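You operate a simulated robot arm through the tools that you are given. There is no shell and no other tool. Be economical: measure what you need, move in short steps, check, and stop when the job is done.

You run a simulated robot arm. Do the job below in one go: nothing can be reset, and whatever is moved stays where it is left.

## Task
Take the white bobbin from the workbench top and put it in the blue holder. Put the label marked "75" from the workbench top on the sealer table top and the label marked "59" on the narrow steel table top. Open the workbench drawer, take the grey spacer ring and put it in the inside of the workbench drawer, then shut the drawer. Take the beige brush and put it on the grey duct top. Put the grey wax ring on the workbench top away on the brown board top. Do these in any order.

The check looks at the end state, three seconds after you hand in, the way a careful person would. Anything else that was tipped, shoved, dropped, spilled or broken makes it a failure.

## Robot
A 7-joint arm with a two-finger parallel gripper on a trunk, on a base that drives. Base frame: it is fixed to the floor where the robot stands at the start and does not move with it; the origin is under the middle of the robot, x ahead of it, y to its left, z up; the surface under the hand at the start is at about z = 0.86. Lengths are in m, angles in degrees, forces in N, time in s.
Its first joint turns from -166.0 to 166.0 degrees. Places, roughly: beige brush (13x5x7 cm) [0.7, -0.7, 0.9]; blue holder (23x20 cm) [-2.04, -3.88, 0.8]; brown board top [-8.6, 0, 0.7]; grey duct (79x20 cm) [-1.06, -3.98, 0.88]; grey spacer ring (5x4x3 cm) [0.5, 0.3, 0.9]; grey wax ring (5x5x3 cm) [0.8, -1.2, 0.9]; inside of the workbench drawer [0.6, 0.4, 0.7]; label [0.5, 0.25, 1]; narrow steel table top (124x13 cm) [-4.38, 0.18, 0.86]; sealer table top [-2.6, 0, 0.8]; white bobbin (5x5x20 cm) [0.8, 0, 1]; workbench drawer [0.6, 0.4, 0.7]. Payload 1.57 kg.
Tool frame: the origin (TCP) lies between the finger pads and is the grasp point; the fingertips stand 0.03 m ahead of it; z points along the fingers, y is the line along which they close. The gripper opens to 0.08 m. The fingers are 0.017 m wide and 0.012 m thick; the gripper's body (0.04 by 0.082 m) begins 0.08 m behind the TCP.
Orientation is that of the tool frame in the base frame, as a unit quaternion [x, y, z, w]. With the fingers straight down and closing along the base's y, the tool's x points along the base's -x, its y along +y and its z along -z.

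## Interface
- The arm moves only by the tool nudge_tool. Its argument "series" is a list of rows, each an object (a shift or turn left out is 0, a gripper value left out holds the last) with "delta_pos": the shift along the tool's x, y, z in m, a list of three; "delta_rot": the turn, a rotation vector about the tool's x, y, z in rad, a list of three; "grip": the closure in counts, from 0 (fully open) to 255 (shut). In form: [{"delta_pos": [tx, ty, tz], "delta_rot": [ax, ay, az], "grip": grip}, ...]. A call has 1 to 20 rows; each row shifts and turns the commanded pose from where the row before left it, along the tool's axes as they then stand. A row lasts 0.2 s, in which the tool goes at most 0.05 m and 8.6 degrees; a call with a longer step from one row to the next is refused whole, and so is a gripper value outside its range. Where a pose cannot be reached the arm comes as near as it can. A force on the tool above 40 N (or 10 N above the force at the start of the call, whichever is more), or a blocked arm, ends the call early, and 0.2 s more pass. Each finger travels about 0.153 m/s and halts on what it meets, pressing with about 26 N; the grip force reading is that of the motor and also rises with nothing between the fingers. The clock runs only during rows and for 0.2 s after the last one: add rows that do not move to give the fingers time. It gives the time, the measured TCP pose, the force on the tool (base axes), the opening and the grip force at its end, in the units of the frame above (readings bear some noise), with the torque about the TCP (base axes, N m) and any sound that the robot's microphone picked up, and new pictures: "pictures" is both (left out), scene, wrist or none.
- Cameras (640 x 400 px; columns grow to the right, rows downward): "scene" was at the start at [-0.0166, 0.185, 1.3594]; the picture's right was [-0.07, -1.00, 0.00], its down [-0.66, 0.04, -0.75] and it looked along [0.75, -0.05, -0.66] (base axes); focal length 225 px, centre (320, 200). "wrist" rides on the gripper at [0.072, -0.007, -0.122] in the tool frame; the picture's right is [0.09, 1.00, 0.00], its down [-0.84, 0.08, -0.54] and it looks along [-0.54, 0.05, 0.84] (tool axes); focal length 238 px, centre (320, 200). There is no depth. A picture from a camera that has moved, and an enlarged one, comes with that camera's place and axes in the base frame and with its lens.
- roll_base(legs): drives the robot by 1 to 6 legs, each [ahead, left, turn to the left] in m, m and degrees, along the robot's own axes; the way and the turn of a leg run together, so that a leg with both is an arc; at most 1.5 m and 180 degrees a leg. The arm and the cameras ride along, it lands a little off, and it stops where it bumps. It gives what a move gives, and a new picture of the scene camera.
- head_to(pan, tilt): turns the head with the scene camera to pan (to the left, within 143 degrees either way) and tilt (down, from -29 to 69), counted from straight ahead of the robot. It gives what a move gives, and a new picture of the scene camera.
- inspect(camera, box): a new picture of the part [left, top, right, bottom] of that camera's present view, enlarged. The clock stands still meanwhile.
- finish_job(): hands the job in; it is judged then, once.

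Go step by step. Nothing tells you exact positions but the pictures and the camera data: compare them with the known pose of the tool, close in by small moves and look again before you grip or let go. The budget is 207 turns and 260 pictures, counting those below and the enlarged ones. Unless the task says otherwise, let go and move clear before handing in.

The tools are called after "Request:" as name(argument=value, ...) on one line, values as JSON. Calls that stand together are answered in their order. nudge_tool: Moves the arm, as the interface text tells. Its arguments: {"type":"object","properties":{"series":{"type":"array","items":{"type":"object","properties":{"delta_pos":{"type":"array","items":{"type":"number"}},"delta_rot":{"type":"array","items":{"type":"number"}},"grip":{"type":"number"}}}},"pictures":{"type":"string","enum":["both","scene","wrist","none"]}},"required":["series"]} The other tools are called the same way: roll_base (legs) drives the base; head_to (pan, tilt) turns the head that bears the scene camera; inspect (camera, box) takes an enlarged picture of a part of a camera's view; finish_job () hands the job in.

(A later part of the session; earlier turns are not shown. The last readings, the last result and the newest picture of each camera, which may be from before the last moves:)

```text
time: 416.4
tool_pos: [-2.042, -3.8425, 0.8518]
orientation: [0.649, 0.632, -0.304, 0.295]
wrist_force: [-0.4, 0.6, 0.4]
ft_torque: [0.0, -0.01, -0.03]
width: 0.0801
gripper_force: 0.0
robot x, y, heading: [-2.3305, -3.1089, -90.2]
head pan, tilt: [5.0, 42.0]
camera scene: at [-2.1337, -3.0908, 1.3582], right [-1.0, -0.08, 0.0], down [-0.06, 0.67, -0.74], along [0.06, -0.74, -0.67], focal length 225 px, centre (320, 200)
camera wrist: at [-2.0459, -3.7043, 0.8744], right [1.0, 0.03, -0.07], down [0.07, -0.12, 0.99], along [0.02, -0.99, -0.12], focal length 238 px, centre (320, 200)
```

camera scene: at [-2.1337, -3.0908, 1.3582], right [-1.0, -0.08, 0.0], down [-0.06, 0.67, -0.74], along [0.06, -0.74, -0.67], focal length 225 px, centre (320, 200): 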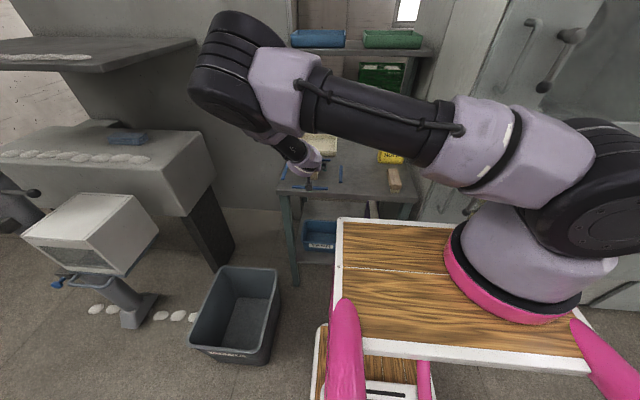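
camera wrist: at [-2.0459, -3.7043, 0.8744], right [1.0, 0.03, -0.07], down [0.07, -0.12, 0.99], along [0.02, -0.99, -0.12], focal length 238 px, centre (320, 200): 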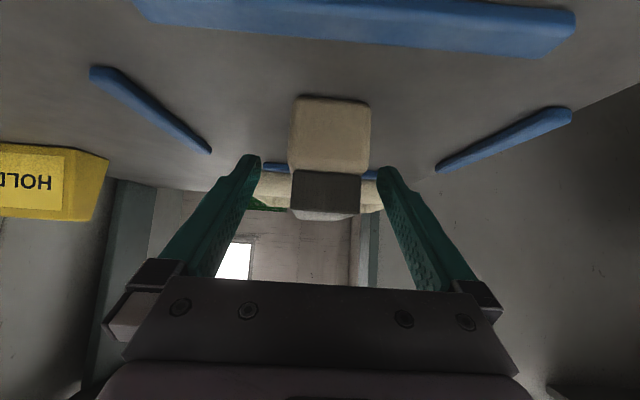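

Request:
nudge_tool(series=[{"delta_pos": [0.002, 0, 0.022]}, {}, {"grip": 255}, {}, {}, {}], pictures="wrist")

```text
time: 417.8
tool_pos: [-2.0425, -3.8589, 0.8361]
orientation: [0.648, 0.633, -0.304, 0.296]
wrist_force: [0.6, -0.5, 0.1]
ft_torque: [-0.16, -0.08, 0.05]
width: 0.0457
gripper_force: 25.6
robot x, y, heading: [-2.3311, -3.1091, -90.3]
head pan, tilt: [5.0, 42.0]
camera wrist: at [-2.0461, -3.7197, 0.8593], right [1.0, 0.03, -0.07], down [0.07, -0.12, 0.99], along [0.02, -0.99, -0.12], focal length 238 px, centre (320, 200)
```

wrist: 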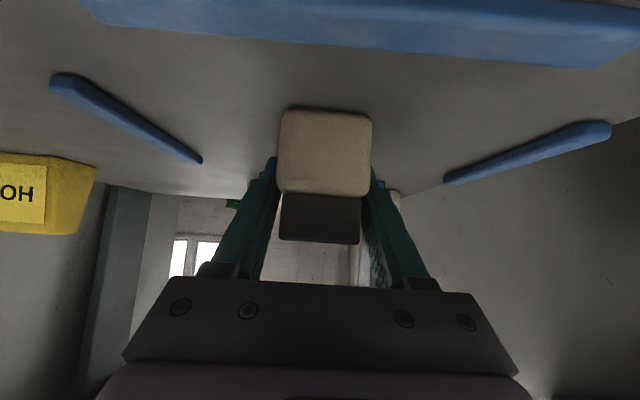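

Request:
nudge_tool(series=[{"delta_pos": [-0.023, 0, -0.019]}, {"delta_pos": [-0.038, 0, -0.032]}, {"delta_pos": [-0.038, 0, -0.032]}, {"delta_pos": [-0.038, 0, -0.032]}, {"delta_pos": [0.031, 0, -0.038]}, {"delta_pos": [0.031, 0, -0.038]}, {"delta_pos": [0.031, 0, -0.038]}, {}])

```text
time: 419.6
tool_pos: [-2.0399, -3.7125, 1.0167]
orientation: [0.649, 0.633, -0.302, 0.296]
wrist_force: [-0.6, -0.7, -1.2]
ft_torque: [0.05, -0.01, -0.01]
width: 0.0458
gripper_force: 26.4
robot x, y, heading: [-2.3303, -3.1065, -90.4]
head pan, tilt: [5.0, 42.0]
camera scene: at [-2.1337, -3.091, 1.3582], right [-1.0, -0.08, 0.0], down [-0.06, 0.67, -0.74], along [0.06, -0.74, -0.67], focal length 225 px, centre (320, 200)
camera wrist: at [-2.043, -3.5729, 1.0401], right [1.0, 0.03, -0.07], down [0.07, -0.12, 0.99], along [0.02, -0.99, -0.12], focal length 238 px, centre (320, 200)
```

scene: 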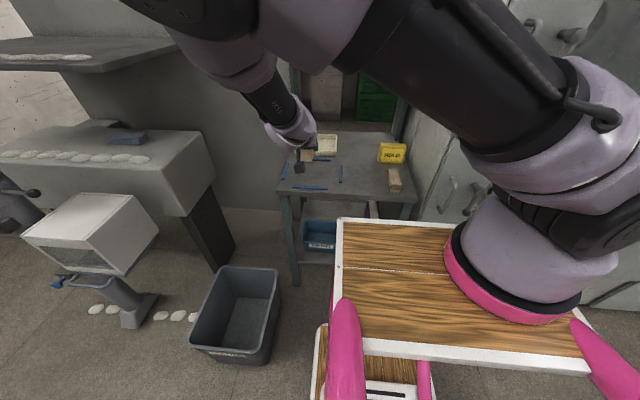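
wrist: 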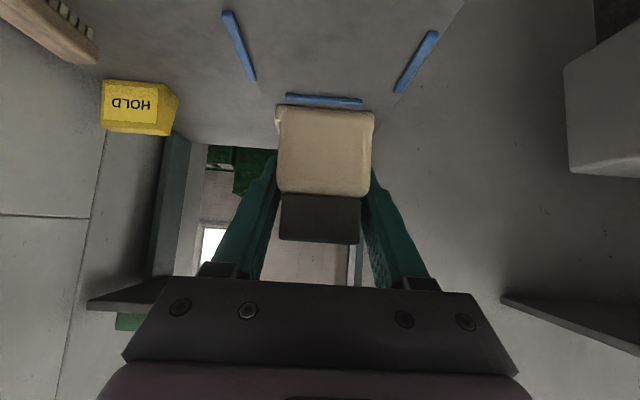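

Request:
roll_base(legs=[[-0.65, 0, 0.3], [0, 0.9, 0], [0, 0.84, 0]])

Request:
head_to(pan=-12, tilt=28)

```text
time: 431.6
tool_pos: [-0.2951, -3.0807, 1.0171]
orientation: [0.651, 0.63, -0.304, 0.294]
wrist_force: [0.3, -0.1, -1.5]
ft_torque: [0.01, 0.01, -0.02]
width: 0.0457
gripper_force: 26.2
robot x, y, heading: [-0.5793, -2.4779, -90.7]
head pan, tilt: [5.0, 42.0]
camera scene: at [-0.3847, -2.4596, 1.3582], right [-1.0, -0.08, 0.0], down [-0.05, 0.67, -0.74], along [0.06, -0.74, -0.67], focal length 225 px, centre (320, 200)
```

scene: 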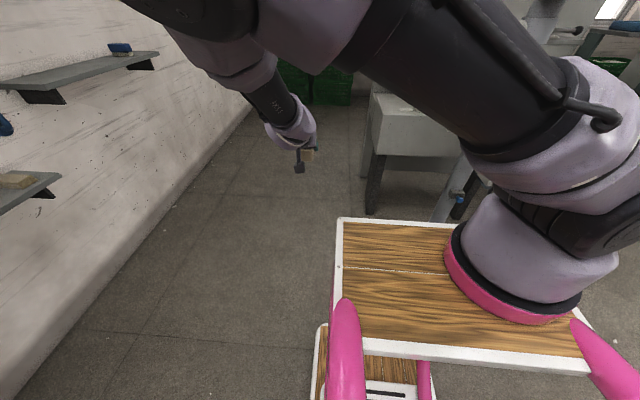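

```text
time: 432.4
tool_pos: [-0.2937, -3.0821, 1.0169]
orientation: [0.651, 0.631, -0.303, 0.294]
wrist_force: [-0.3, -0.2, -1.6]
ft_torque: [0.02, 0.0, -0.03]
width: 0.046
gripper_force: 26.6
robot x, y, heading: [-0.5831, -2.4725, -90.5]
head pan, tilt: [-12.0, 28.0]
camera scene: at [-0.411, -2.4653, 1.3796], right [-0.98, 0.22, 0.0], down [0.1, 0.46, -0.88], along [-0.19, -0.86, -0.47], focal length 225 px, centre (320, 200)
```

scene: 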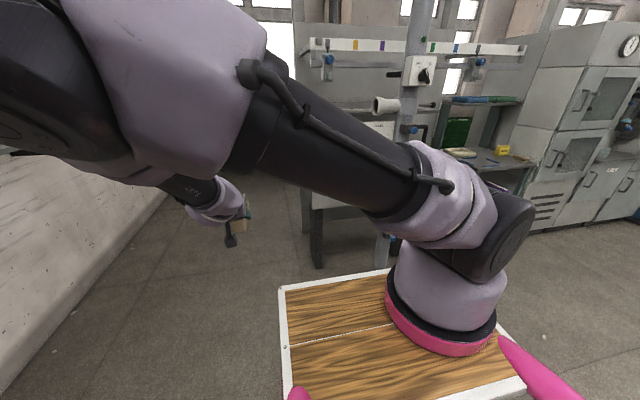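

Request:
nudge_tool(series=[{"delta_pos": [0, -0.046, 0]}, {"delta_pos": [0, -0.046, 0]}, {"delta_pos": [0, -0.046, 0]}, {"delta_pos": [0, -0.046, 0]}, {"delta_pos": [0, -0.046, 0]}, {"delta_pos": [0, -0.046, 0]}, {"delta_pos": [0, -0.046, 0]}, {"delta_pos": [0, -0.046, 0]}, {"delta_pos": [0, -0.046, 0]}, {"delta_pos": [0, -0.042, 0]}, {}])

```text
time: 434.8
tool_pos: [-0.6848, -3.1791, 1.0049]
orientation: [0.651, 0.63, -0.304, 0.294]
wrist_force: [0.1, -0.5, -0.7]
ft_torque: [0.06, -0.03, 0.03]
width: 0.0456
gripper_force: 25.8
out of reach, approached as far as the arm can: row 4, 5, 6, 7, 8, 9, 10
robot x, y, heading: [-0.5805, -2.4728, -90.4]
head pan, tilt: [-12.0, 28.0]
camera scene: at [-0.4111, -2.4653, 1.3796], right [-0.98, 0.22, 0.0], down [0.1, 0.46, -0.88], along [-0.19, -0.86, -0.47], focal length 225 px, centre (320, 200)
camera wrist: at [-0.6876, -3.0409, 1.0281], right [1.0, 0.03, -0.07], down [0.07, -0.12, 0.99], along [0.02, -0.99, -0.13], focal length 238 px, centre (320, 200)
```

scene: 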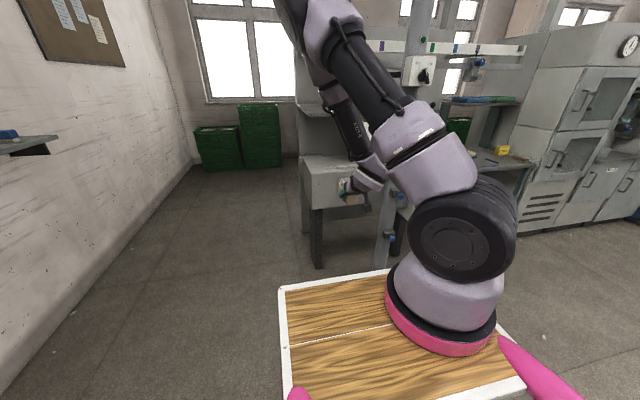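
wrist: 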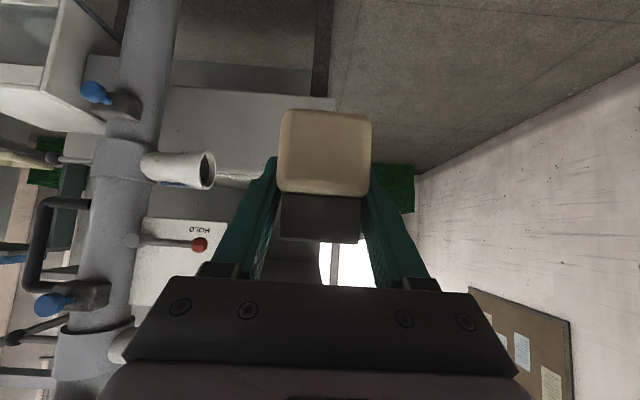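

Request:
nudge_tool(series=[{"delta_pos": [-0.03, -0.01, 0.036]}, {"delta_pos": [-0.03, -0.015, 0.036]}, {"delta_pos": [-0.03, -0.015, 0.036]}, {"delta_pos": [-0.03, -0.015, 0.036]}, {"delta_pos": [-0.03, -0.015, 0.036]}, {}])

```text
time: 436.2
tool_pos: [-0.7638, -3.4126, 1.0047]
orientation: [0.651, 0.63, -0.305, 0.293]
wrist_force: [-0.2, -0.9, -1.8]
ft_torque: [0.05, -0.05, 0.0]
width: 0.0459
gripper_force: 26.4
robot x, y, heading: [-0.5854, -2.4728, -90.7]
head pan, tilt: [-12.0, 28.0]
camera scene: at [-0.4111, -2.4652, 1.3797], right [-0.98, 0.22, 0.0], down [0.1, 0.46, -0.88], along [-0.19, -0.86, -0.47], focal length 225 px, centre (320, 200)
camera wrist: at [-0.7657, -3.2739, 1.0272], right [1.0, 0.03, -0.07], down [0.07, -0.12, 0.99], along [0.02, -0.99, -0.13], focal length 238 px, centre (320, 200)
```

scene: 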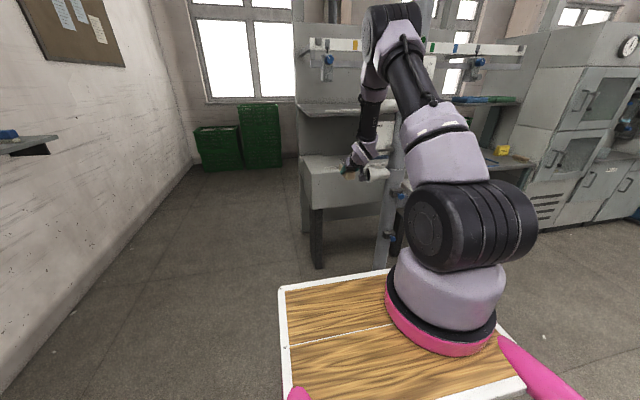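
wrist: 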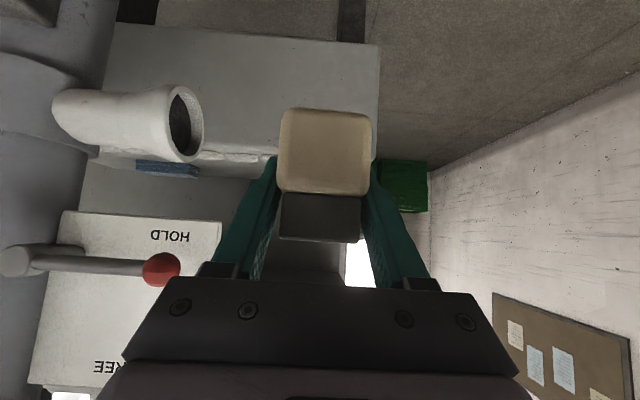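

Request:
nudge_tool(series=[{"delta_pos": [-0.032, 0, 0.038]}, {"delta_pos": [-0.032, 0, 0.038]}, {}], pictures="scene")

```text
time: 437.0
tool_pos: [-0.7663, -3.5118, 1.0045]
orientation: [0.651, 0.631, -0.304, 0.294]
wrist_force: [0.3, 0.4, -1.2]
ft_torque: [0.04, -0.01, -0.02]
width: 0.046
gripper_force: 25.9
robot x, y, heading: [-0.5831, -2.4759, -90.3]
head pan, tilt: [-12.0, 28.0]
camera scene: at [-0.4111, -2.4652, 1.3797], right [-0.98, 0.22, 0.0], down [0.1, 0.46, -0.88], along [-0.19, -0.86, -0.47], focal length 225 px, centre (320, 200)
```

scene: 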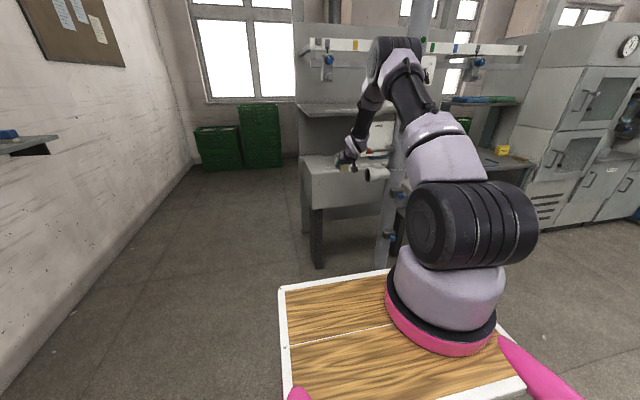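

Request:
nudge_tool(series=[{"delta_pos": [-0.026, 0.01, 0.031]}, {}], pictures="none")

Request:
inspect(camera="scene", box=[280, 30, 440, 210])

```text
time: 437.6
tool_pos: [-0.7585, -3.553, 1.0038]
orientation: [0.651, 0.63, -0.304, 0.295]
wrist_force: [-1.3, -0.4, -0.5]
ft_torque: [0.05, -0.03, -0.02]
width: 0.0457
gripper_force: 26.1
robot x, y, heading: [-0.5826, -2.4767, -90.4]
head pan, tilt: [-12.0, 28.0]
```

```text
2.22 times, centred on (360, 120) of scene
camera zoom: at [-0.4112, -2.4653, 1.3797], right [-0.98, 0.22, 0.0], down [0.1, 0.46, -0.88], along [-0.19, -0.86, -0.47], focal length 500 px, centre (231, 378)
```

zoom: 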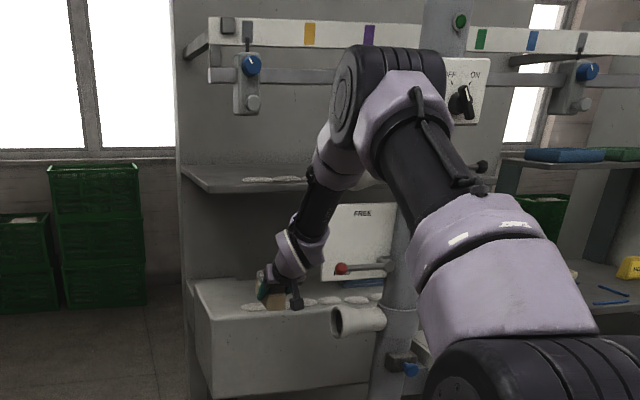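

Request:
nudge_tool(series=[{"delta_pos": [0.025, 0, 0.021]}, {"delta_pos": [0.025, 0, 0.021]}, {}], pictures="none")

Request:
roll_base(legs=[[0.22, 0, 0]])

Request:
inspect(camera="scene", box=[280, 60, 440, 220])

Request:
inspect(camera="wrist", box=[0, 0, 640, 400])

```text
time: 438.4
tool_pos: [-0.7568, -3.5521, 0.9389]
orientation: [0.65, 0.631, -0.304, 0.295]
wrist_force: [0.9, 0.8, -1.1]
ft_torque: [0.05, 0.05, 0.0]
width: 0.0456
gripper_force: 25.8
robot x, y, heading: [-0.5797, -2.4795, -90.5]
head pan, tilt: [-12.0, 28.0]
```

```text
time: 440.1
tool_pos: [-0.7593, -3.7703, 0.939]
orientation: [0.65, 0.631, -0.304, 0.295]
wrist_force: [-0.1, -1.0, -0.8]
ft_torque: [0.03, 0.02, 0.03]
width: 0.0459
gripper_force: 26.1
robot x, y, heading: [-0.5829, -2.6912, -90.9]
head pan, tilt: [-12.0, 28.0]
camera scene: at [-0.4137, -2.6839, 1.3797], right [-0.98, 0.22, 0.0], down [0.1, 0.46, -0.88], along [-0.19, -0.86, -0.47], focal length 225 px, centre (320, 200)
```

scene: 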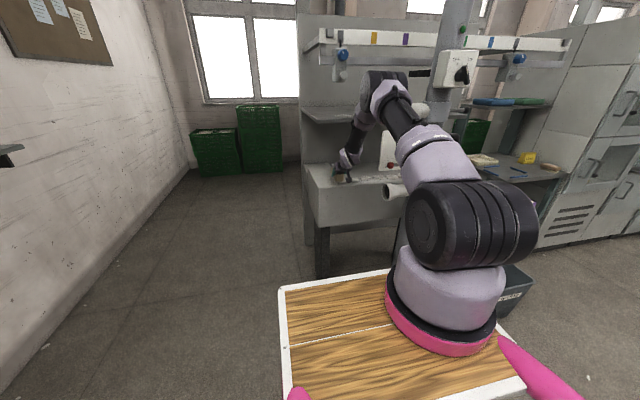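

```text
2.50 times, centred on (360, 140) of scene
camera zoom: at [-0.4137, -2.6839, 1.3797], right [-0.98, 0.22, 0.0], down [0.1, 0.46, -0.88], along [-0.19, -0.86, -0.47], focal length 562 px, centre (220, 350)
```

zoom: 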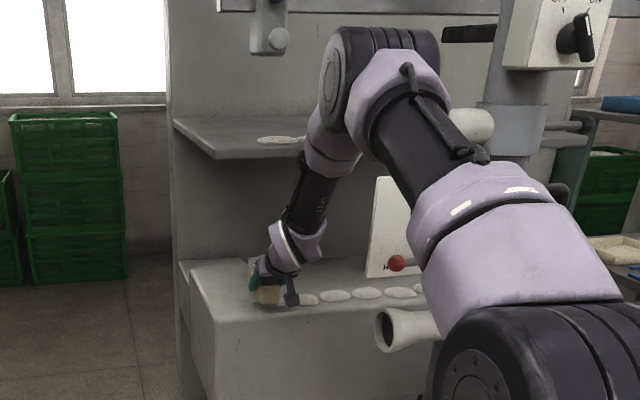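

```text
1.00 times, centred on (320, 200) of wrist (not enlarged: the box is as wide or as high as the picture)
camera zoom: at [-0.7625, -3.6312, 0.9618], right [1.0, 0.03, -0.07], down [0.07, -0.12, 0.99], along [0.02, -0.99, -0.13], focal length 238 px, centre (320, 200)
```

zoom: 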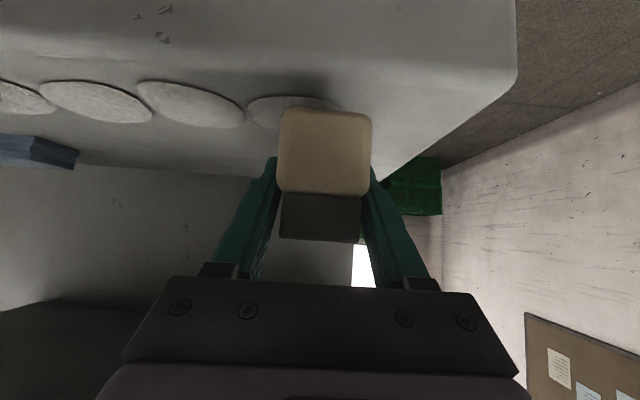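

Request:
roll_base(legs=[[0.14, 0, 0.5]])

Request:
inspect(camera="scene", box=[280, 60, 440, 220])

Request:
inspect(camera="wrist", box=[0, 0, 640, 400])

```text
time: 441.4
tool_pos: [-0.7533, -3.9133, 0.9378]
orientation: [0.649, 0.633, -0.302, 0.295]
wrist_force: [0.6, -0.1, -1.3]
ft_torque: [0.03, 0.02, 0.01]
width: 0.0457
gripper_force: 25.8
robot x, y, heading: [-0.5859, -2.833, -90.0]
head pan, tilt: [-12.0, 28.0]
camera scene: at [-0.4148, -2.8236, 1.3797], right [-0.98, 0.21, 0.0], down [0.1, 0.46, -0.88], along [-0.19, -0.86, -0.47], focal length 225 px, centre (320, 200)
```

scene: 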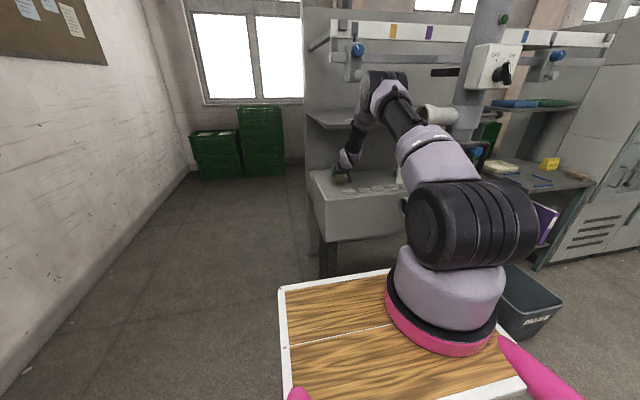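

```text
2.50 times, centred on (360, 140) of scene
camera zoom: at [-0.4148, -2.8236, 1.3797], right [-0.98, 0.21, 0.0], down [0.1, 0.46, -0.88], along [-0.19, -0.86, -0.47], focal length 562 px, centre (220, 350)
```

zoom: 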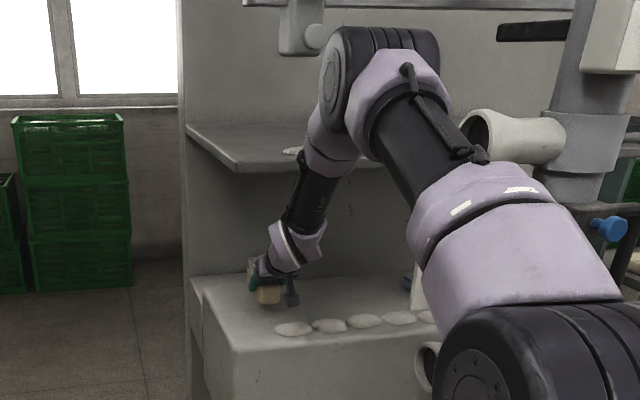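

```text
1.00 times, centred on (320, 200) of wrist (not enlarged: the box is as wide or as high as the picture)
camera zoom: at [-0.7563, -3.7736, 0.9618], right [1.0, 0.03, -0.07], down [0.07, -0.12, 0.99], along [0.03, -0.99, -0.13], focal length 238 px, centre (320, 200)
```

zoom: 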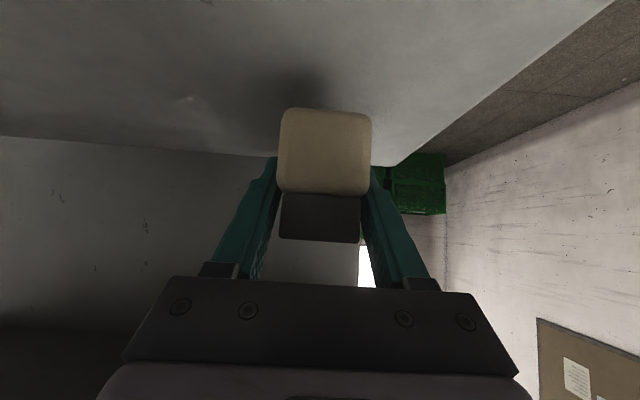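

Request:
nudge_tool(series=[{"delta_pos": [0.0038, 0, 0.0032]}, {"delta_pos": [0.0038, 0, 0.0032]}, {"delta_pos": [0.0023, 0, 0.0019]}, {"delta_pos": [0.0023, 0, 0.0019]}, {"delta_pos": [0.0023, 0, 0.0019]}, {"delta_pos": [0.0023, 0, 0.0019]}, {}], pictures="wrist")

```text
time: 443.0
tool_pos: [-0.7532, -3.9121, 0.9163]
orientation: [0.649, 0.632, -0.304, 0.294]
wrist_force: [0.4, 0.0, -1.7]
ft_torque: [0.04, 0.0, -0.02]
width: 0.0461
gripper_force: 26.2
robot x, y, heading: [-0.5826, -2.835, -90.1]
head pan, tilt: [-12.0, 28.0]
camera wrist: at [-0.7564, -3.7737, 0.9398], right [1.0, 0.03, -0.07], down [0.07, -0.12, 0.99], along [0.03, -0.99, -0.12], focal length 238 px, centre (320, 200)
```

wrist: 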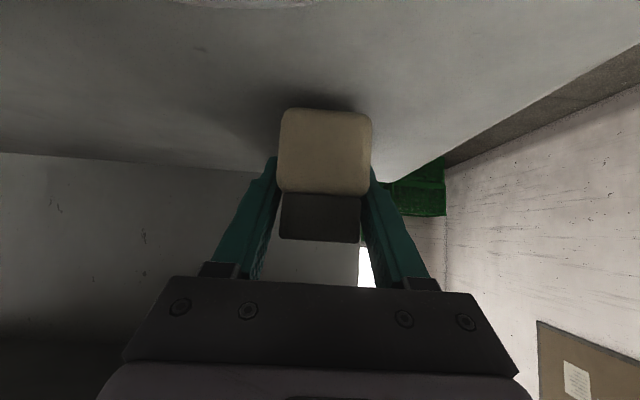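

Request:
nudge_tool(series=[{"delta_pos": [0.0023, 0, 0.0019]}, {"delta_pos": [0.0023, 0, 0.0019]}, {"delta_pos": [0.0023, 0, 0.0019]}, {"delta_pos": [0.0015, 0, 0.0013]}, {}], pictures="wrist")

```text
time: 444.2
tool_pos: [-0.7525, -3.9132, 0.9079]
orientation: [0.648, 0.633, -0.303, 0.296]
wrist_force: [1.3, 0.0, 3.6]
ft_torque: [-0.16, -0.11, 0.07]
width: 0.0459
gripper_force: 26.1
robot x, y, heading: [-0.5859, -2.832, -90.1]
head pan, tilt: [-12.0, 28.0]
camera wrist: at [-0.7563, -3.7737, 0.9296], right [1.0, 0.03, -0.07], down [0.08, -0.12, 0.99], along [0.03, -0.99, -0.12], focal length 238 px, centre (320, 200)
```

wrist: 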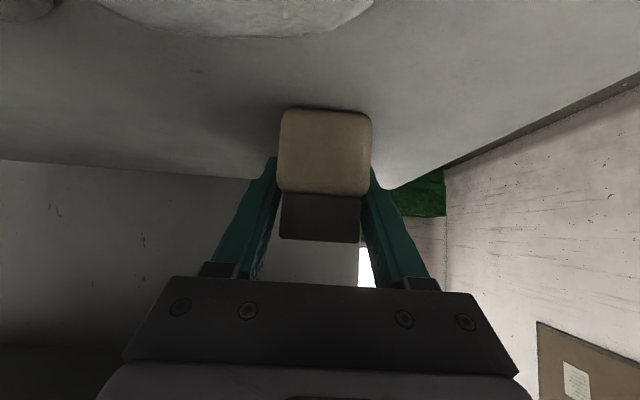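

Request:
nudge_tool(series=[{"delta_pos": [0.0015, 0, 0.0013]}, {"delta_pos": [0.001, 0, 0.0008]}, {}, {"grip": 200}, {"grip": 70}, {}, {}], pictures="wrist")

```text
time: 445.8
tool_pos: [-0.7525, -3.9122, 0.9028]
orientation: [0.648, 0.633, -0.302, 0.295]
wrist_force: [0.9, -0.7, 0.9]
ft_torque: [-0.02, -0.02, -0.01]
width: 0.058
gripper_force: 0.0
robot x, y, heading: [-0.5819, -2.8342, -90.2]
head pan, tilt: [-12.0, 28.0]
camera wrist: at [-0.7561, -3.7731, 0.9255], right [1.0, 0.03, -0.07], down [0.07, -0.12, 0.99], along [0.03, -0.99, -0.13], focal length 238 px, centre (320, 200)
```

wrist: 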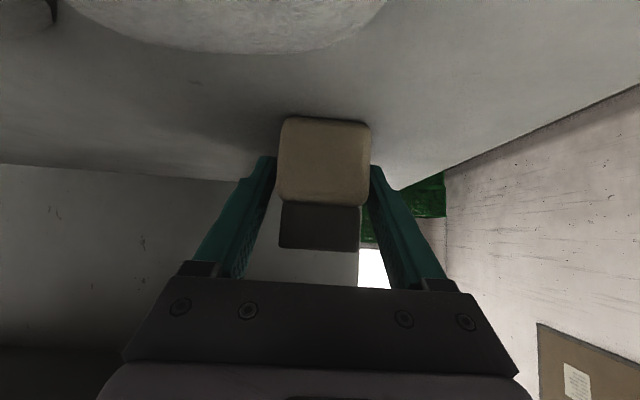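

Request:
nudge_tool(series=[{"delta_pos": [0, 0, -0.02]}, {"delta_pos": [0, 0, -0.03]}, {"delta_pos": [0.02, 0, -0.04]}, {"delta_pos": [0.02, 0, -0.04]}], pictures="none")

Request:
roll_base(legs=[[-0.4, 0, 0]])

Request:
inspect(camera="scene", box=[280, 80, 440, 220])

```text
time: 446.8
tool_pos: [-0.7485, -3.7862, 0.9553]
orientation: [0.648, 0.633, -0.303, 0.296]
wrist_force: [0.3, 0.3, -0.5]
ft_torque: [-0.03, 0.0, 0.02]
width: 0.0579
gripper_force: 0.1
robot x, y, heading: [-0.5834, -2.8311, -90.3]
head pan, tilt: [-12.0, 28.0]
```

```text
time: 449.3
tool_pos: [-0.7447, -3.3853, 0.9567]
orientation: [0.647, 0.634, -0.302, 0.296]
wrist_force: [-0.5, -0.8, 0.2]
ft_torque: [0.02, 0.0, 0.0]
width: 0.0579
gripper_force: 0.1
robot x, y, heading: [-0.5846, -2.4284, -90.1]
head pan, tilt: [-12.0, 28.0]
camera scene: at [-0.4138, -2.4209, 1.3797], right [-0.98, 0.21, 0.0], down [0.1, 0.46, -0.88], along [-0.18, -0.86, -0.47], focal length 225 px, centre (320, 200)
```

scene: 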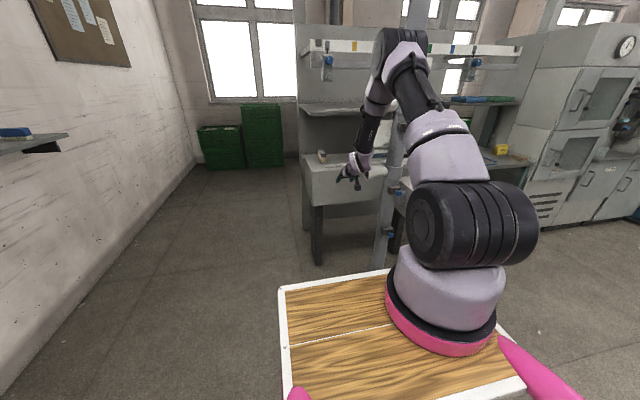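

```text
2.86 times, centred on (360, 150) of scene
camera zoom: at [-0.4138, -2.4209, 1.3797], right [-0.98, 0.21, 0.0], down [0.1, 0.46, -0.88], along [-0.18, -0.86, -0.47], focal length 642 px, centre (206, 343)
```

zoom: 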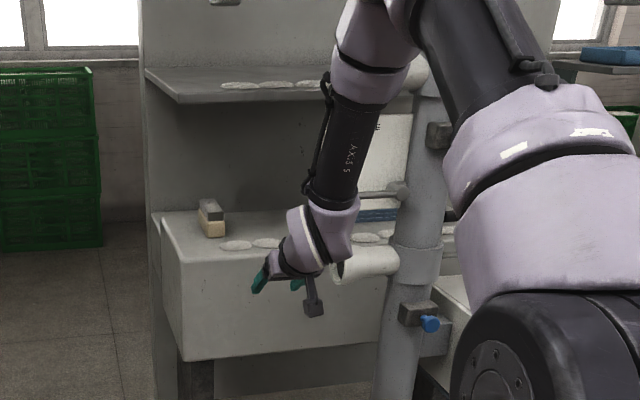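

Request:
nudge_tool(series=[{"delta_rot": [0, 0.1454, 0], "grip": 0}, {"delta_rot": [0, 0.1454, 0]}, {"delta_rot": [0, 0.1454, 0]}, {"delta_rot": [0, 0.1454, 0]}, {"delta_rot": [0, 0.1454, 0]}, {"delta_rot": [0, 0.1454, 0]}, {"delta_pos": [0.03, 0, -0.035]}, {"delta_pos": [0.03, 0, -0.035]}, {"delta_pos": [0.03, 0, -0.035]}, {"delta_pos": [0.03, 0.01, -0.035]}, {"delta_pos": [0.03, 0.02, -0.03]}, {"delta_pos": [0.03, 0.03, -0.025]}, {"delta_pos": [0.03, 0.03, -0.02]}, {"delta_pos": [0.03, 0.03, 0]}, {"delta_pos": [0.03, 0.03, 0]}, {}], pictures="scene")

```text
time: 452.7
tool_pos: [-0.5889, -3.1178, 1.1693]
orientation: [0.715, 0.699, -0.001, 0.0]
wrist_force: [0.6, 0.3, -0.9]
ft_torque: [0.03, 0.02, -0.04]
width: 0.0801
gripper_force: 0.1
robot x, y, heading: [-0.5842, -2.4311, -90.2]
head pan, tilt: [-12.0, 28.0]
camera scene: at [-0.4139, -2.421, 1.3797], right [-0.98, 0.21, 0.0], down [0.1, 0.46, -0.88], along [-0.18, -0.86, -0.47], focal length 225 px, centre (320, 200)
```

scene: 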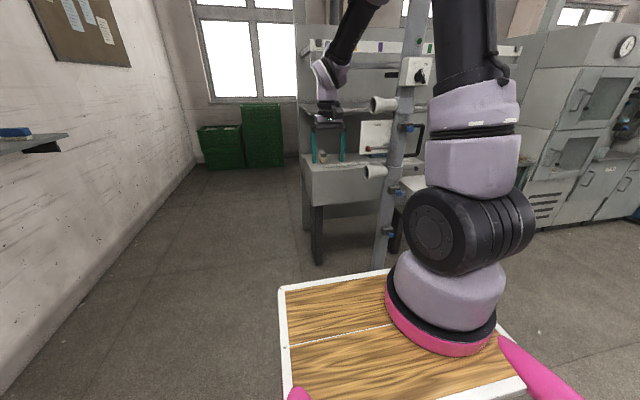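

Request:
roll_base(legs=[[0, 0, 90.2], [0.14, 0, 0], [0, 1.2, 0], [0, 1.2, 0]])

Request:
head_to(pan=0, tilt=40)

```text
time: 469.2
tool_pos: [0.2348, -0.0254, 1.1705]
orientation: [0.004, 1.0, 0.0, 0.001]
wrist_force: [-0.2, 0.0, 0.6]
ft_torque: [0.02, -0.01, 0.0]
width: 0.08
gripper_force: 0.0
robot x, y, heading: [-0.451, -0.0285, 0.8]
head pan, tilt: [-12.0, 28.0]
camera scene: at [-0.4638, 0.1418, 1.3796], right [-0.2, -0.98, 0.0], down [-0.46, 0.09, -0.88], along [0.87, -0.17, -0.47], focal length 225 px, centre (320, 200)
```

scene: 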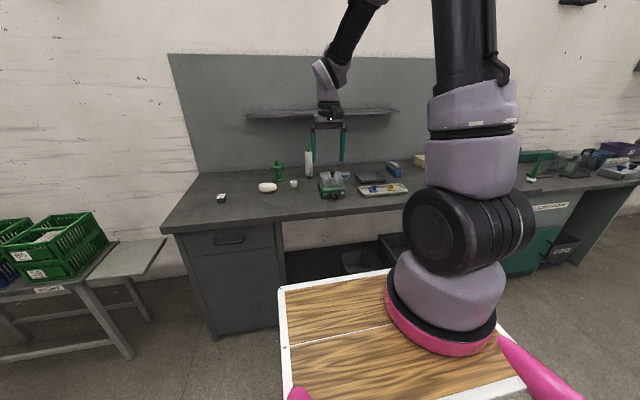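

```text
time: 470.0
tool_pos: [0.235, -0.0253, 1.1685]
orientation: [0.005, 1.0, 0.0, 0.001]
wrist_force: [-0.6, -0.6, -0.8]
ft_torque: [0.01, -0.01, -0.02]
width: 0.08
gripper_force: 0.1
robot x, y, heading: [-0.4476, -0.0303, 0.8]
head pan, tilt: [0.0, 40.0]
camera scene: at [-0.4682, 0.1606, 1.3612], right [0.01, -1.0, 0.0], down [-0.64, -0.01, -0.77], along [0.77, 0.01, -0.64], focal length 225 px, centre (320, 200)
```

scene: 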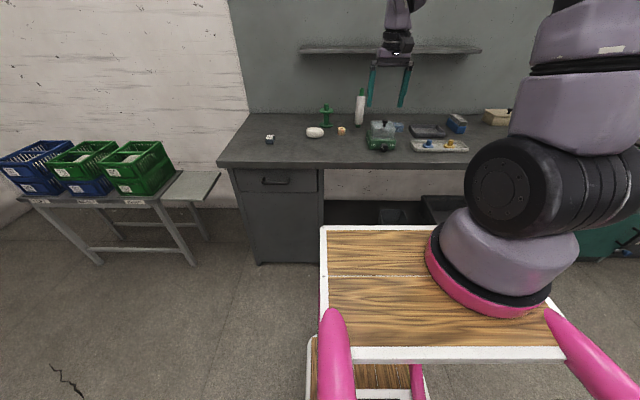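

Request:
roll_base(legs=[[0.25, 0, -0.8]])

Request:
nudge_tool(series=[{"delta_pos": [-0.045, 0, 0]}, {"delta_pos": [-0.045, 0, 0]}, {"delta_pos": [-0.045, 0, 0]}, {}])

Request:
inspect(camera="scene", box=[280, 40, 480, 200])

```text
time: 471.8
tool_pos: [0.4856, -0.0343, 1.169]
orientation: [0.011, 1.0, -0.001, 0.001]
wrist_force: [0.1, 0.1, -0.7]
ft_torque: [-0.03, -0.02, -0.01]
width: 0.0801
gripper_force: 0.0
robot x, y, heading: [-0.1991, -0.0296, -0.0]
head pan, tilt: [0.0, 40.0]
camera scene: at [-0.215, 0.1621, 1.3611], right [0.0, -1.0, 0.0], down [-0.64, 0.0, -0.77], along [0.77, 0.0, -0.64], focal length 225 px, centre (320, 200)
```

scene: 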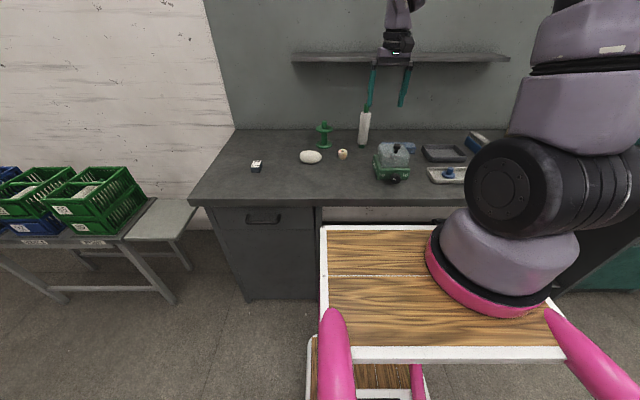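

```text
time: 472.8
tool_pos: [0.6211, -0.0381, 1.1706]
orientation: [0.011, 1.0, 0.0, 0.001]
wrist_force: [0.4, 1.2, 0.6]
ft_torque: [0.01, 0.01, -0.01]
width: 0.0798
gripper_force: 0.0
robot x, y, heading: [-0.1971, -0.0271, -0.1]
head pan, tilt: [0.0, 40.0]
camera scene: at [-0.2152, 0.1621, 1.3611], right [0.0, -1.0, 0.0], down [-0.64, 0.0, -0.77], along [0.77, 0.0, -0.64], focal length 225 px, centre (320, 200)
camera wrist: at [0.5486, -0.0441, 1.2934], right [-0.07, 1.0, 0.0], down [0.84, 0.06, 0.54], along [0.54, 0.04, -0.84], focal length 238 px, centre (320, 200)
```

scene: 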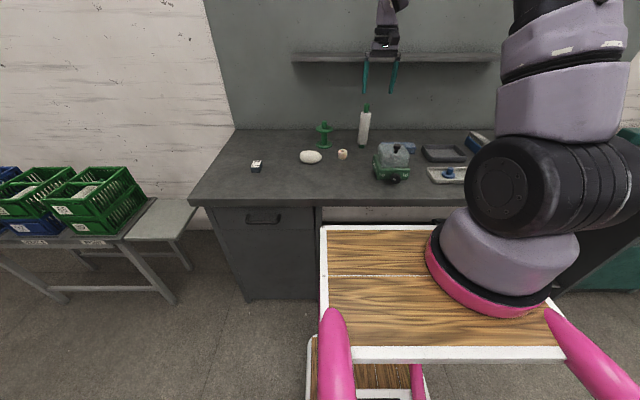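
wrist: 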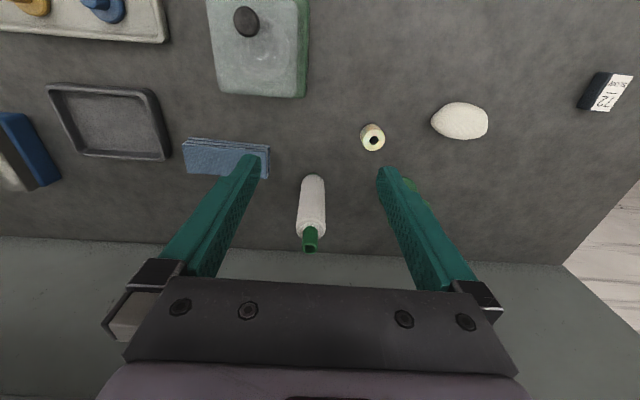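

```text
2.50 times, centred on (380, 120) of scene
camera zoom: at [-0.2152, 0.1621, 1.3611], right [0.0, -1.0, 0.0], down [-0.64, 0.0, -0.77], along [0.77, 0.0, -0.64], focal length 562 px, centre (170, 400)
```

zoom: 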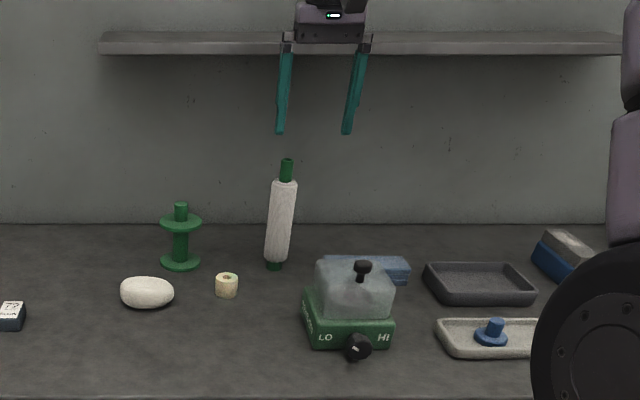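

Request:
nudge_tool(series=[{"delta_rot": [0, -0.1454, 0]}, {"delta_rot": [0, -0.1454, 0]}, {"delta_rot": [0, -0.1454, 0]}, {"delta_rot": [0, -0.1454, 0]}, {"delta_rot": [0, -0.1454, 0]}, {"delta_rot": [0, -0.1454, 0]}, {}])

```text
time: 474.4
tool_pos: [0.6201, -0.0377, 1.1703]
orientation: [0.01, 0.906, -0.004, 0.424]
wrist_force: [0.2, -0.7, -0.3]
ft_torque: [0.0, -0.03, -0.03]
width: 0.0803
gripper_force: 0.1
robot x, y, heading: [-0.199, -0.0298, -0.1]
head pan, tilt: [0.0, 40.0]
camera scene: at [-0.215, 0.162, 1.3611], right [0.0, -1.0, 0.0], down [-0.64, 0.0, -0.77], along [0.77, 0.0, -0.64], focal length 225 px, centre (320, 200)
camera wrist: at [0.4808, -0.0419, 1.1932], right [-0.04, 1.0, -0.07], down [0.12, 0.07, 0.99], along [0.99, 0.03, -0.12], focal length 238 px, centre (320, 200)
```

scene: 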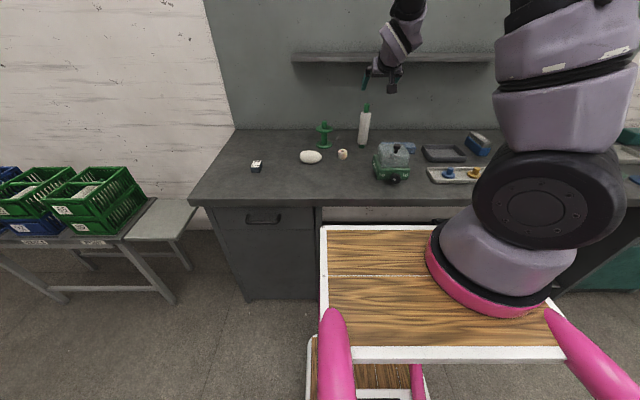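
wrist: 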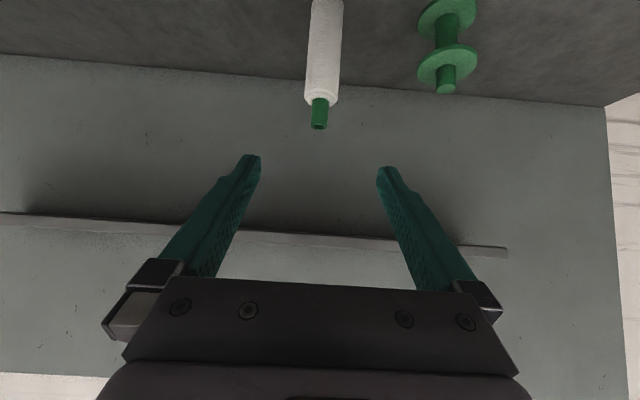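

Request:
nudge_tool(series=[{"delta_pos": [0.0155, -0.0017, 0.047]}, {"delta_pos": [0.0155, -0.0017, 0.047]}, {"delta_pos": [0.0155, -0.0017, 0.047]}, {}], pictures="wrist")

```text
time: 475.4
tool_pos: [0.6985, -0.0441, 1.0428]
orientation: [0.01, 0.906, -0.005, 0.423]
wrist_force: [-0.6, 0.6, -0.2]
ft_torque: [0.02, 0.02, 0.0]
width: 0.0799
gripper_force: 0.0
robot x, y, heading: [-0.1978, -0.0226, 0.1]
head pan, tilt: [0.0, 40.0]
camera wrist: at [0.5584, -0.0489, 1.0659], right [-0.04, 1.0, -0.07], down [0.12, 0.07, 0.99], along [0.99, 0.03, -0.12], focal length 238 px, centre (320, 200)
```

wrist: 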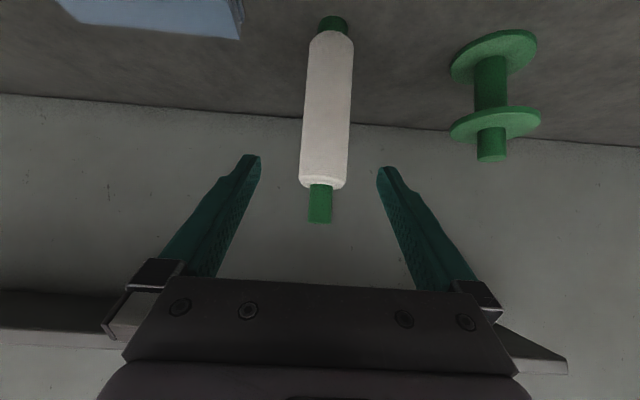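

Request:
nudge_tool(series=[{"delta_pos": [0, 0.003, 0.04]}, {"delta_pos": [0, 0, 0.035]}, {"delta_pos": [0, 0, 0.025]}, {}])

```text
time: 476.4
tool_pos: [0.7764, -0.0438, 0.978]
orientation: [0.01, 0.906, -0.005, 0.424]
wrist_force: [-0.1, 0.8, -0.2]
ft_torque: [-0.01, 0.0, 0.01]
width: 0.0803
gripper_force: 0.2
robot x, y, heading: [-0.2035, -0.0304, -0.1]
head pan, tilt: [0.0, 40.0]
camera scene: at [-0.2151, 0.1621, 1.3611], right [0.0, -1.0, 0.0], down [-0.64, 0.0, -0.77], along [0.77, 0.0, -0.64], focal length 225 px, centre (320, 200)
camera wrist: at [0.636, -0.048, 1.0025], right [-0.04, 1.0, -0.07], down [0.12, 0.07, 0.99], along [0.99, 0.03, -0.12], focal length 238 px, centre (320, 200)
```

scene: 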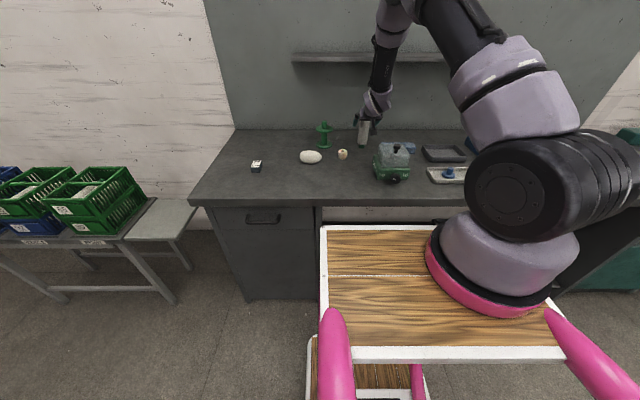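
wrist: 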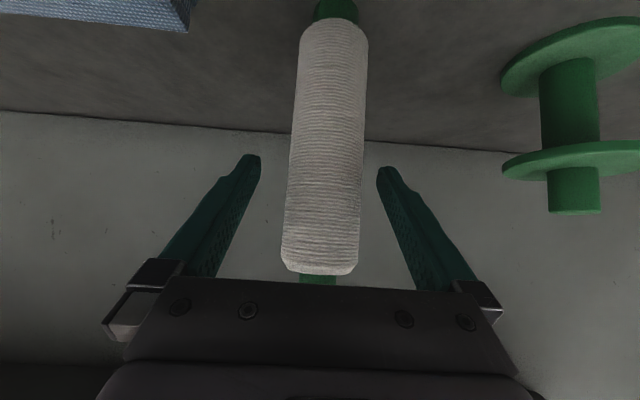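

Request:
nudge_tool(series=[{"delta_pos": [0, 0.004, 0]}, {}, {"grip": 255}, {}, {}, {}], pictures="wrist")

```text
time: 477.8
tool_pos: [0.7768, -0.0403, 0.9783]
orientation: [0.01, 0.906, -0.003, 0.423]
wrist_force: [0.9, -0.7, 0.3]
ft_torque: [-0.05, -0.05, 0.02]
width: 0.0442
gripper_force: 26.4
robot x, y, heading: [-0.2001, -0.0285, -0.1]
head pan, tilt: [0.0, 40.0]
camera wrist: at [0.6359, -0.0436, 1.0025], right [-0.04, 1.0, -0.07], down [0.12, 0.07, 0.99], along [0.99, 0.03, -0.12], focal length 238 px, centre (320, 200)
```

wrist: 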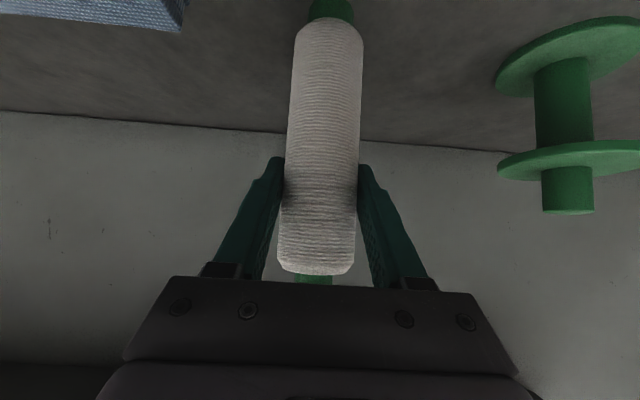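

Request:
nudge_tool(series=[{"delta_pos": [-0.015, 0, -0.0129]}, {"delta_pos": [-0.023, 0, -0.0193]}, {"delta_pos": [-0.023, 0, -0.0193]}, {"delta_pos": [0.0257, 0, -0.0306]}, {"delta_pos": [0.0257, 0, -0.0306]}, {"delta_pos": [0.0257, 0, -0.0306]}, {"delta_pos": [-0.03, 0, -0.0257]}, {"delta_pos": [-0.03, 0, -0.0257]}, {}])

```text
time: 479.8
tool_pos: [0.6533, -0.0352, 1.1384]
orientation: [0.011, 0.906, -0.006, 0.423]
wrist_force: [-0.4, -0.2, -1.5]
ft_torque: [-0.01, 0.02, 0.0]
width: 0.0441
gripper_force: 26.2
robot x, y, heading: [-0.1985, -0.0277, -0.4]
head pan, tilt: [0.0, 40.0]
camera scene: at [-0.2148, 0.1621, 1.3611], right [0.0, -1.0, 0.0], down [-0.64, 0.0, -0.77], along [0.77, 0.0, -0.64], focal length 225 px, centre (320, 200)
camera wrist: at [0.514, -0.0399, 1.1619], right [-0.04, 1.0, -0.07], down [0.12, 0.08, 0.99], along [0.99, 0.03, -0.13], focal length 238 px, centre (320, 200)
```

scene: 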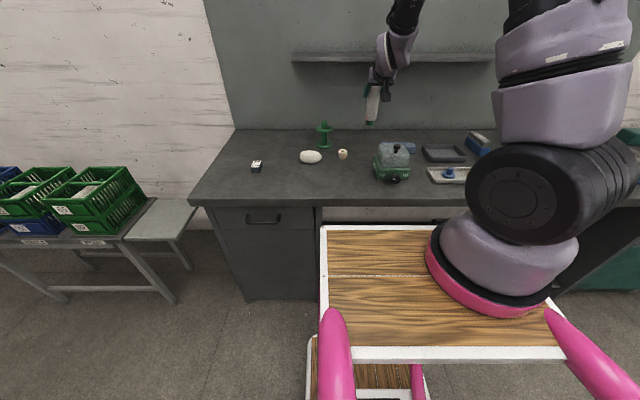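
wrist: 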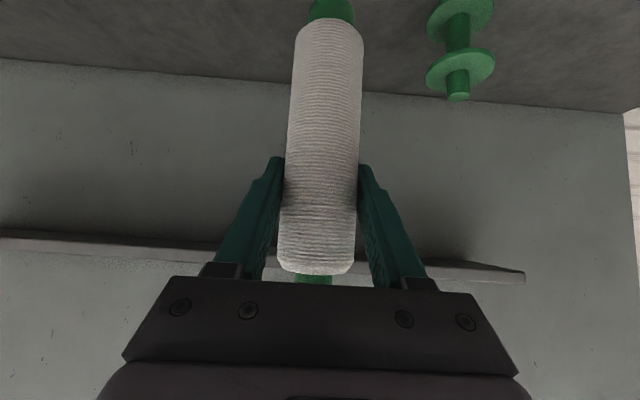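

Request:
roll_base(legs=[[-0.24, 0, 0.3], [0, -1.2, 0], [0, -1.2, 0], [0, 0, -90], [0, -0.9, 0], [0, -0.95, 0]])

Request:
head_to(pan=5, tilt=40)

```text
time: 505.7
tool_pos: [-2.2859, -3.2927, 1.1383]
orientation: [0.647, 0.634, -0.302, 0.296]
wrist_force: [0.1, 0.6, -1.5]
ft_torque: [-0.02, 0.0, 0.0]
width: 0.0441
gripper_force: 26.6
robot x, y, heading: [-2.2808, -2.439, -89.8]
head pan, tilt: [0.0, 40.0]
camera scene: at [-2.0916, -2.4236, 1.3611], right [-1.0, 0.0, 0.0], down [0.0, 0.64, -0.77], along [0.0, -0.77, -0.64], focal length 225 px, centre (320, 200)
```

scene: 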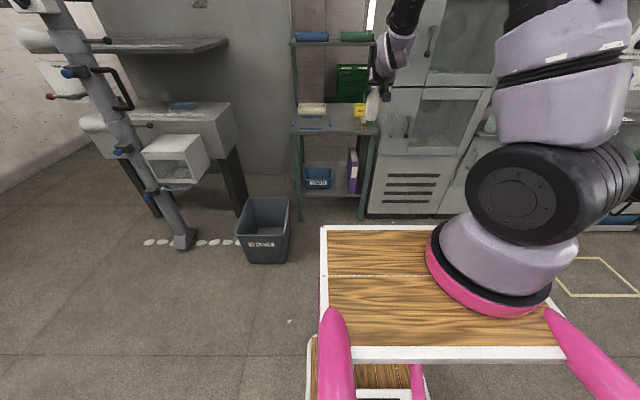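

```text
time: 506.4
tool_pos: [-2.286, -3.2921, 1.1388]
orientation: [0.647, 0.634, -0.302, 0.296]
wrist_force: [0.4, -0.6, -0.7]
ft_torque: [0.04, 0.02, 0.0]
width: 0.0443
gripper_force: 25.9
robot x, y, heading: [-2.2829, -2.4407, -90.0]
head pan, tilt: [5.0, 40.0]
camera scene: at [-2.0842, -2.4232, 1.3611], right [-1.0, -0.09, 0.0], down [-0.06, 0.64, -0.77], along [0.07, -0.76, -0.64], focal length 225 px, centre (320, 200)
```

scene: 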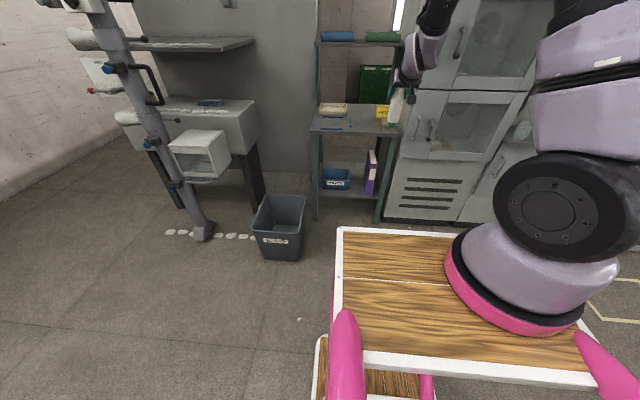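

Request:
roll_base(legs=[[0.42, 0, 0]])

Request:
nudge_tool(series=[{"delta_pos": [0, 0.045, 0]}, {"delta_pos": [0, 0.045, 0]}, {"delta_pos": [0, 0.045, 0]}, {"delta_pos": [0, 0.045, 0]}, {"delta_pos": [0, 0.045, 0]}, {"delta_pos": [0, 0.02, 0]}, {}])

```text
time: 508.9
tool_pos: [-2.2872, -3.7149, 1.139]
orientation: [0.647, 0.634, -0.303, 0.296]
wrist_force: [0.2, 0.1, -0.3]
ft_torque: [-0.03, -0.01, 0.01]
width: 0.0443
gripper_force: 25.8
robot x, y, heading: [-2.2837, -2.8611, -90.1]
head pan, tilt: [5.0, 40.0]
camera scene: at [-2.0844, -2.8446, 1.3611], right [-1.0, -0.09, 0.0], down [-0.06, 0.64, -0.77], along [0.07, -0.76, -0.64], focal length 225 px, centre (320, 200)
```

scene: 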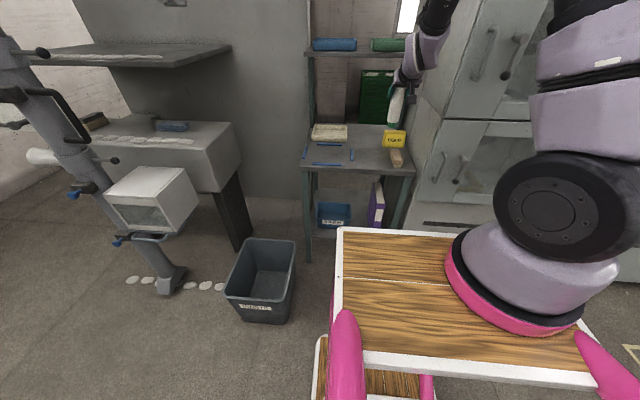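

```text
time: 510.6
tool_pos: [-2.0415, -3.7196, 1.1395]
orientation: [0.647, 0.633, -0.303, 0.296]
wrist_force: [0.5, -0.4, -2.6]
ft_torque: [0.02, 0.01, -0.01]
width: 0.0443
gripper_force: 26.0
robot x, y, heading: [-2.2793, -2.8582, -90.2]
head pan, tilt: [5.0, 40.0]
camera scene: at [-2.0843, -2.8444, 1.3611], right [-1.0, -0.09, 0.0], down [-0.06, 0.64, -0.77], along [0.07, -0.76, -0.64], focal length 225 px, centre (320, 200)
camera wrist: at [-2.0453, -3.5813, 1.1622], right [1.0, 0.04, -0.07], down [0.08, -0.12, 0.99], along [0.03, -0.99, -0.13], focal length 238 px, centre (320, 200)
```

scene: 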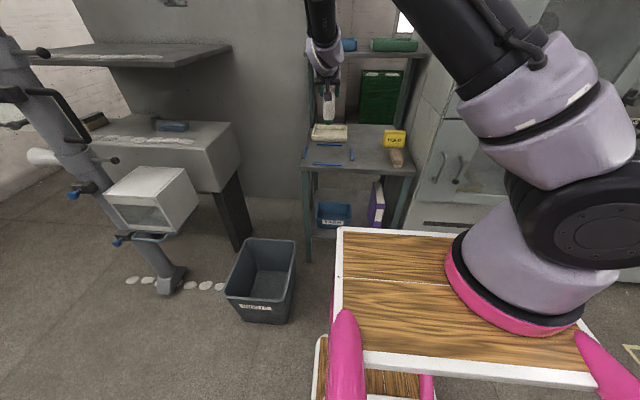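
wrist: 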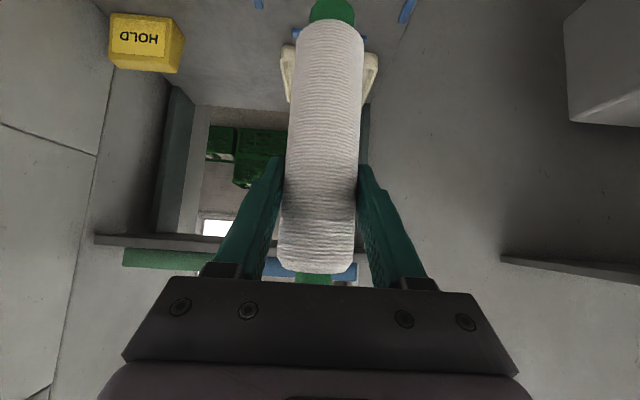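

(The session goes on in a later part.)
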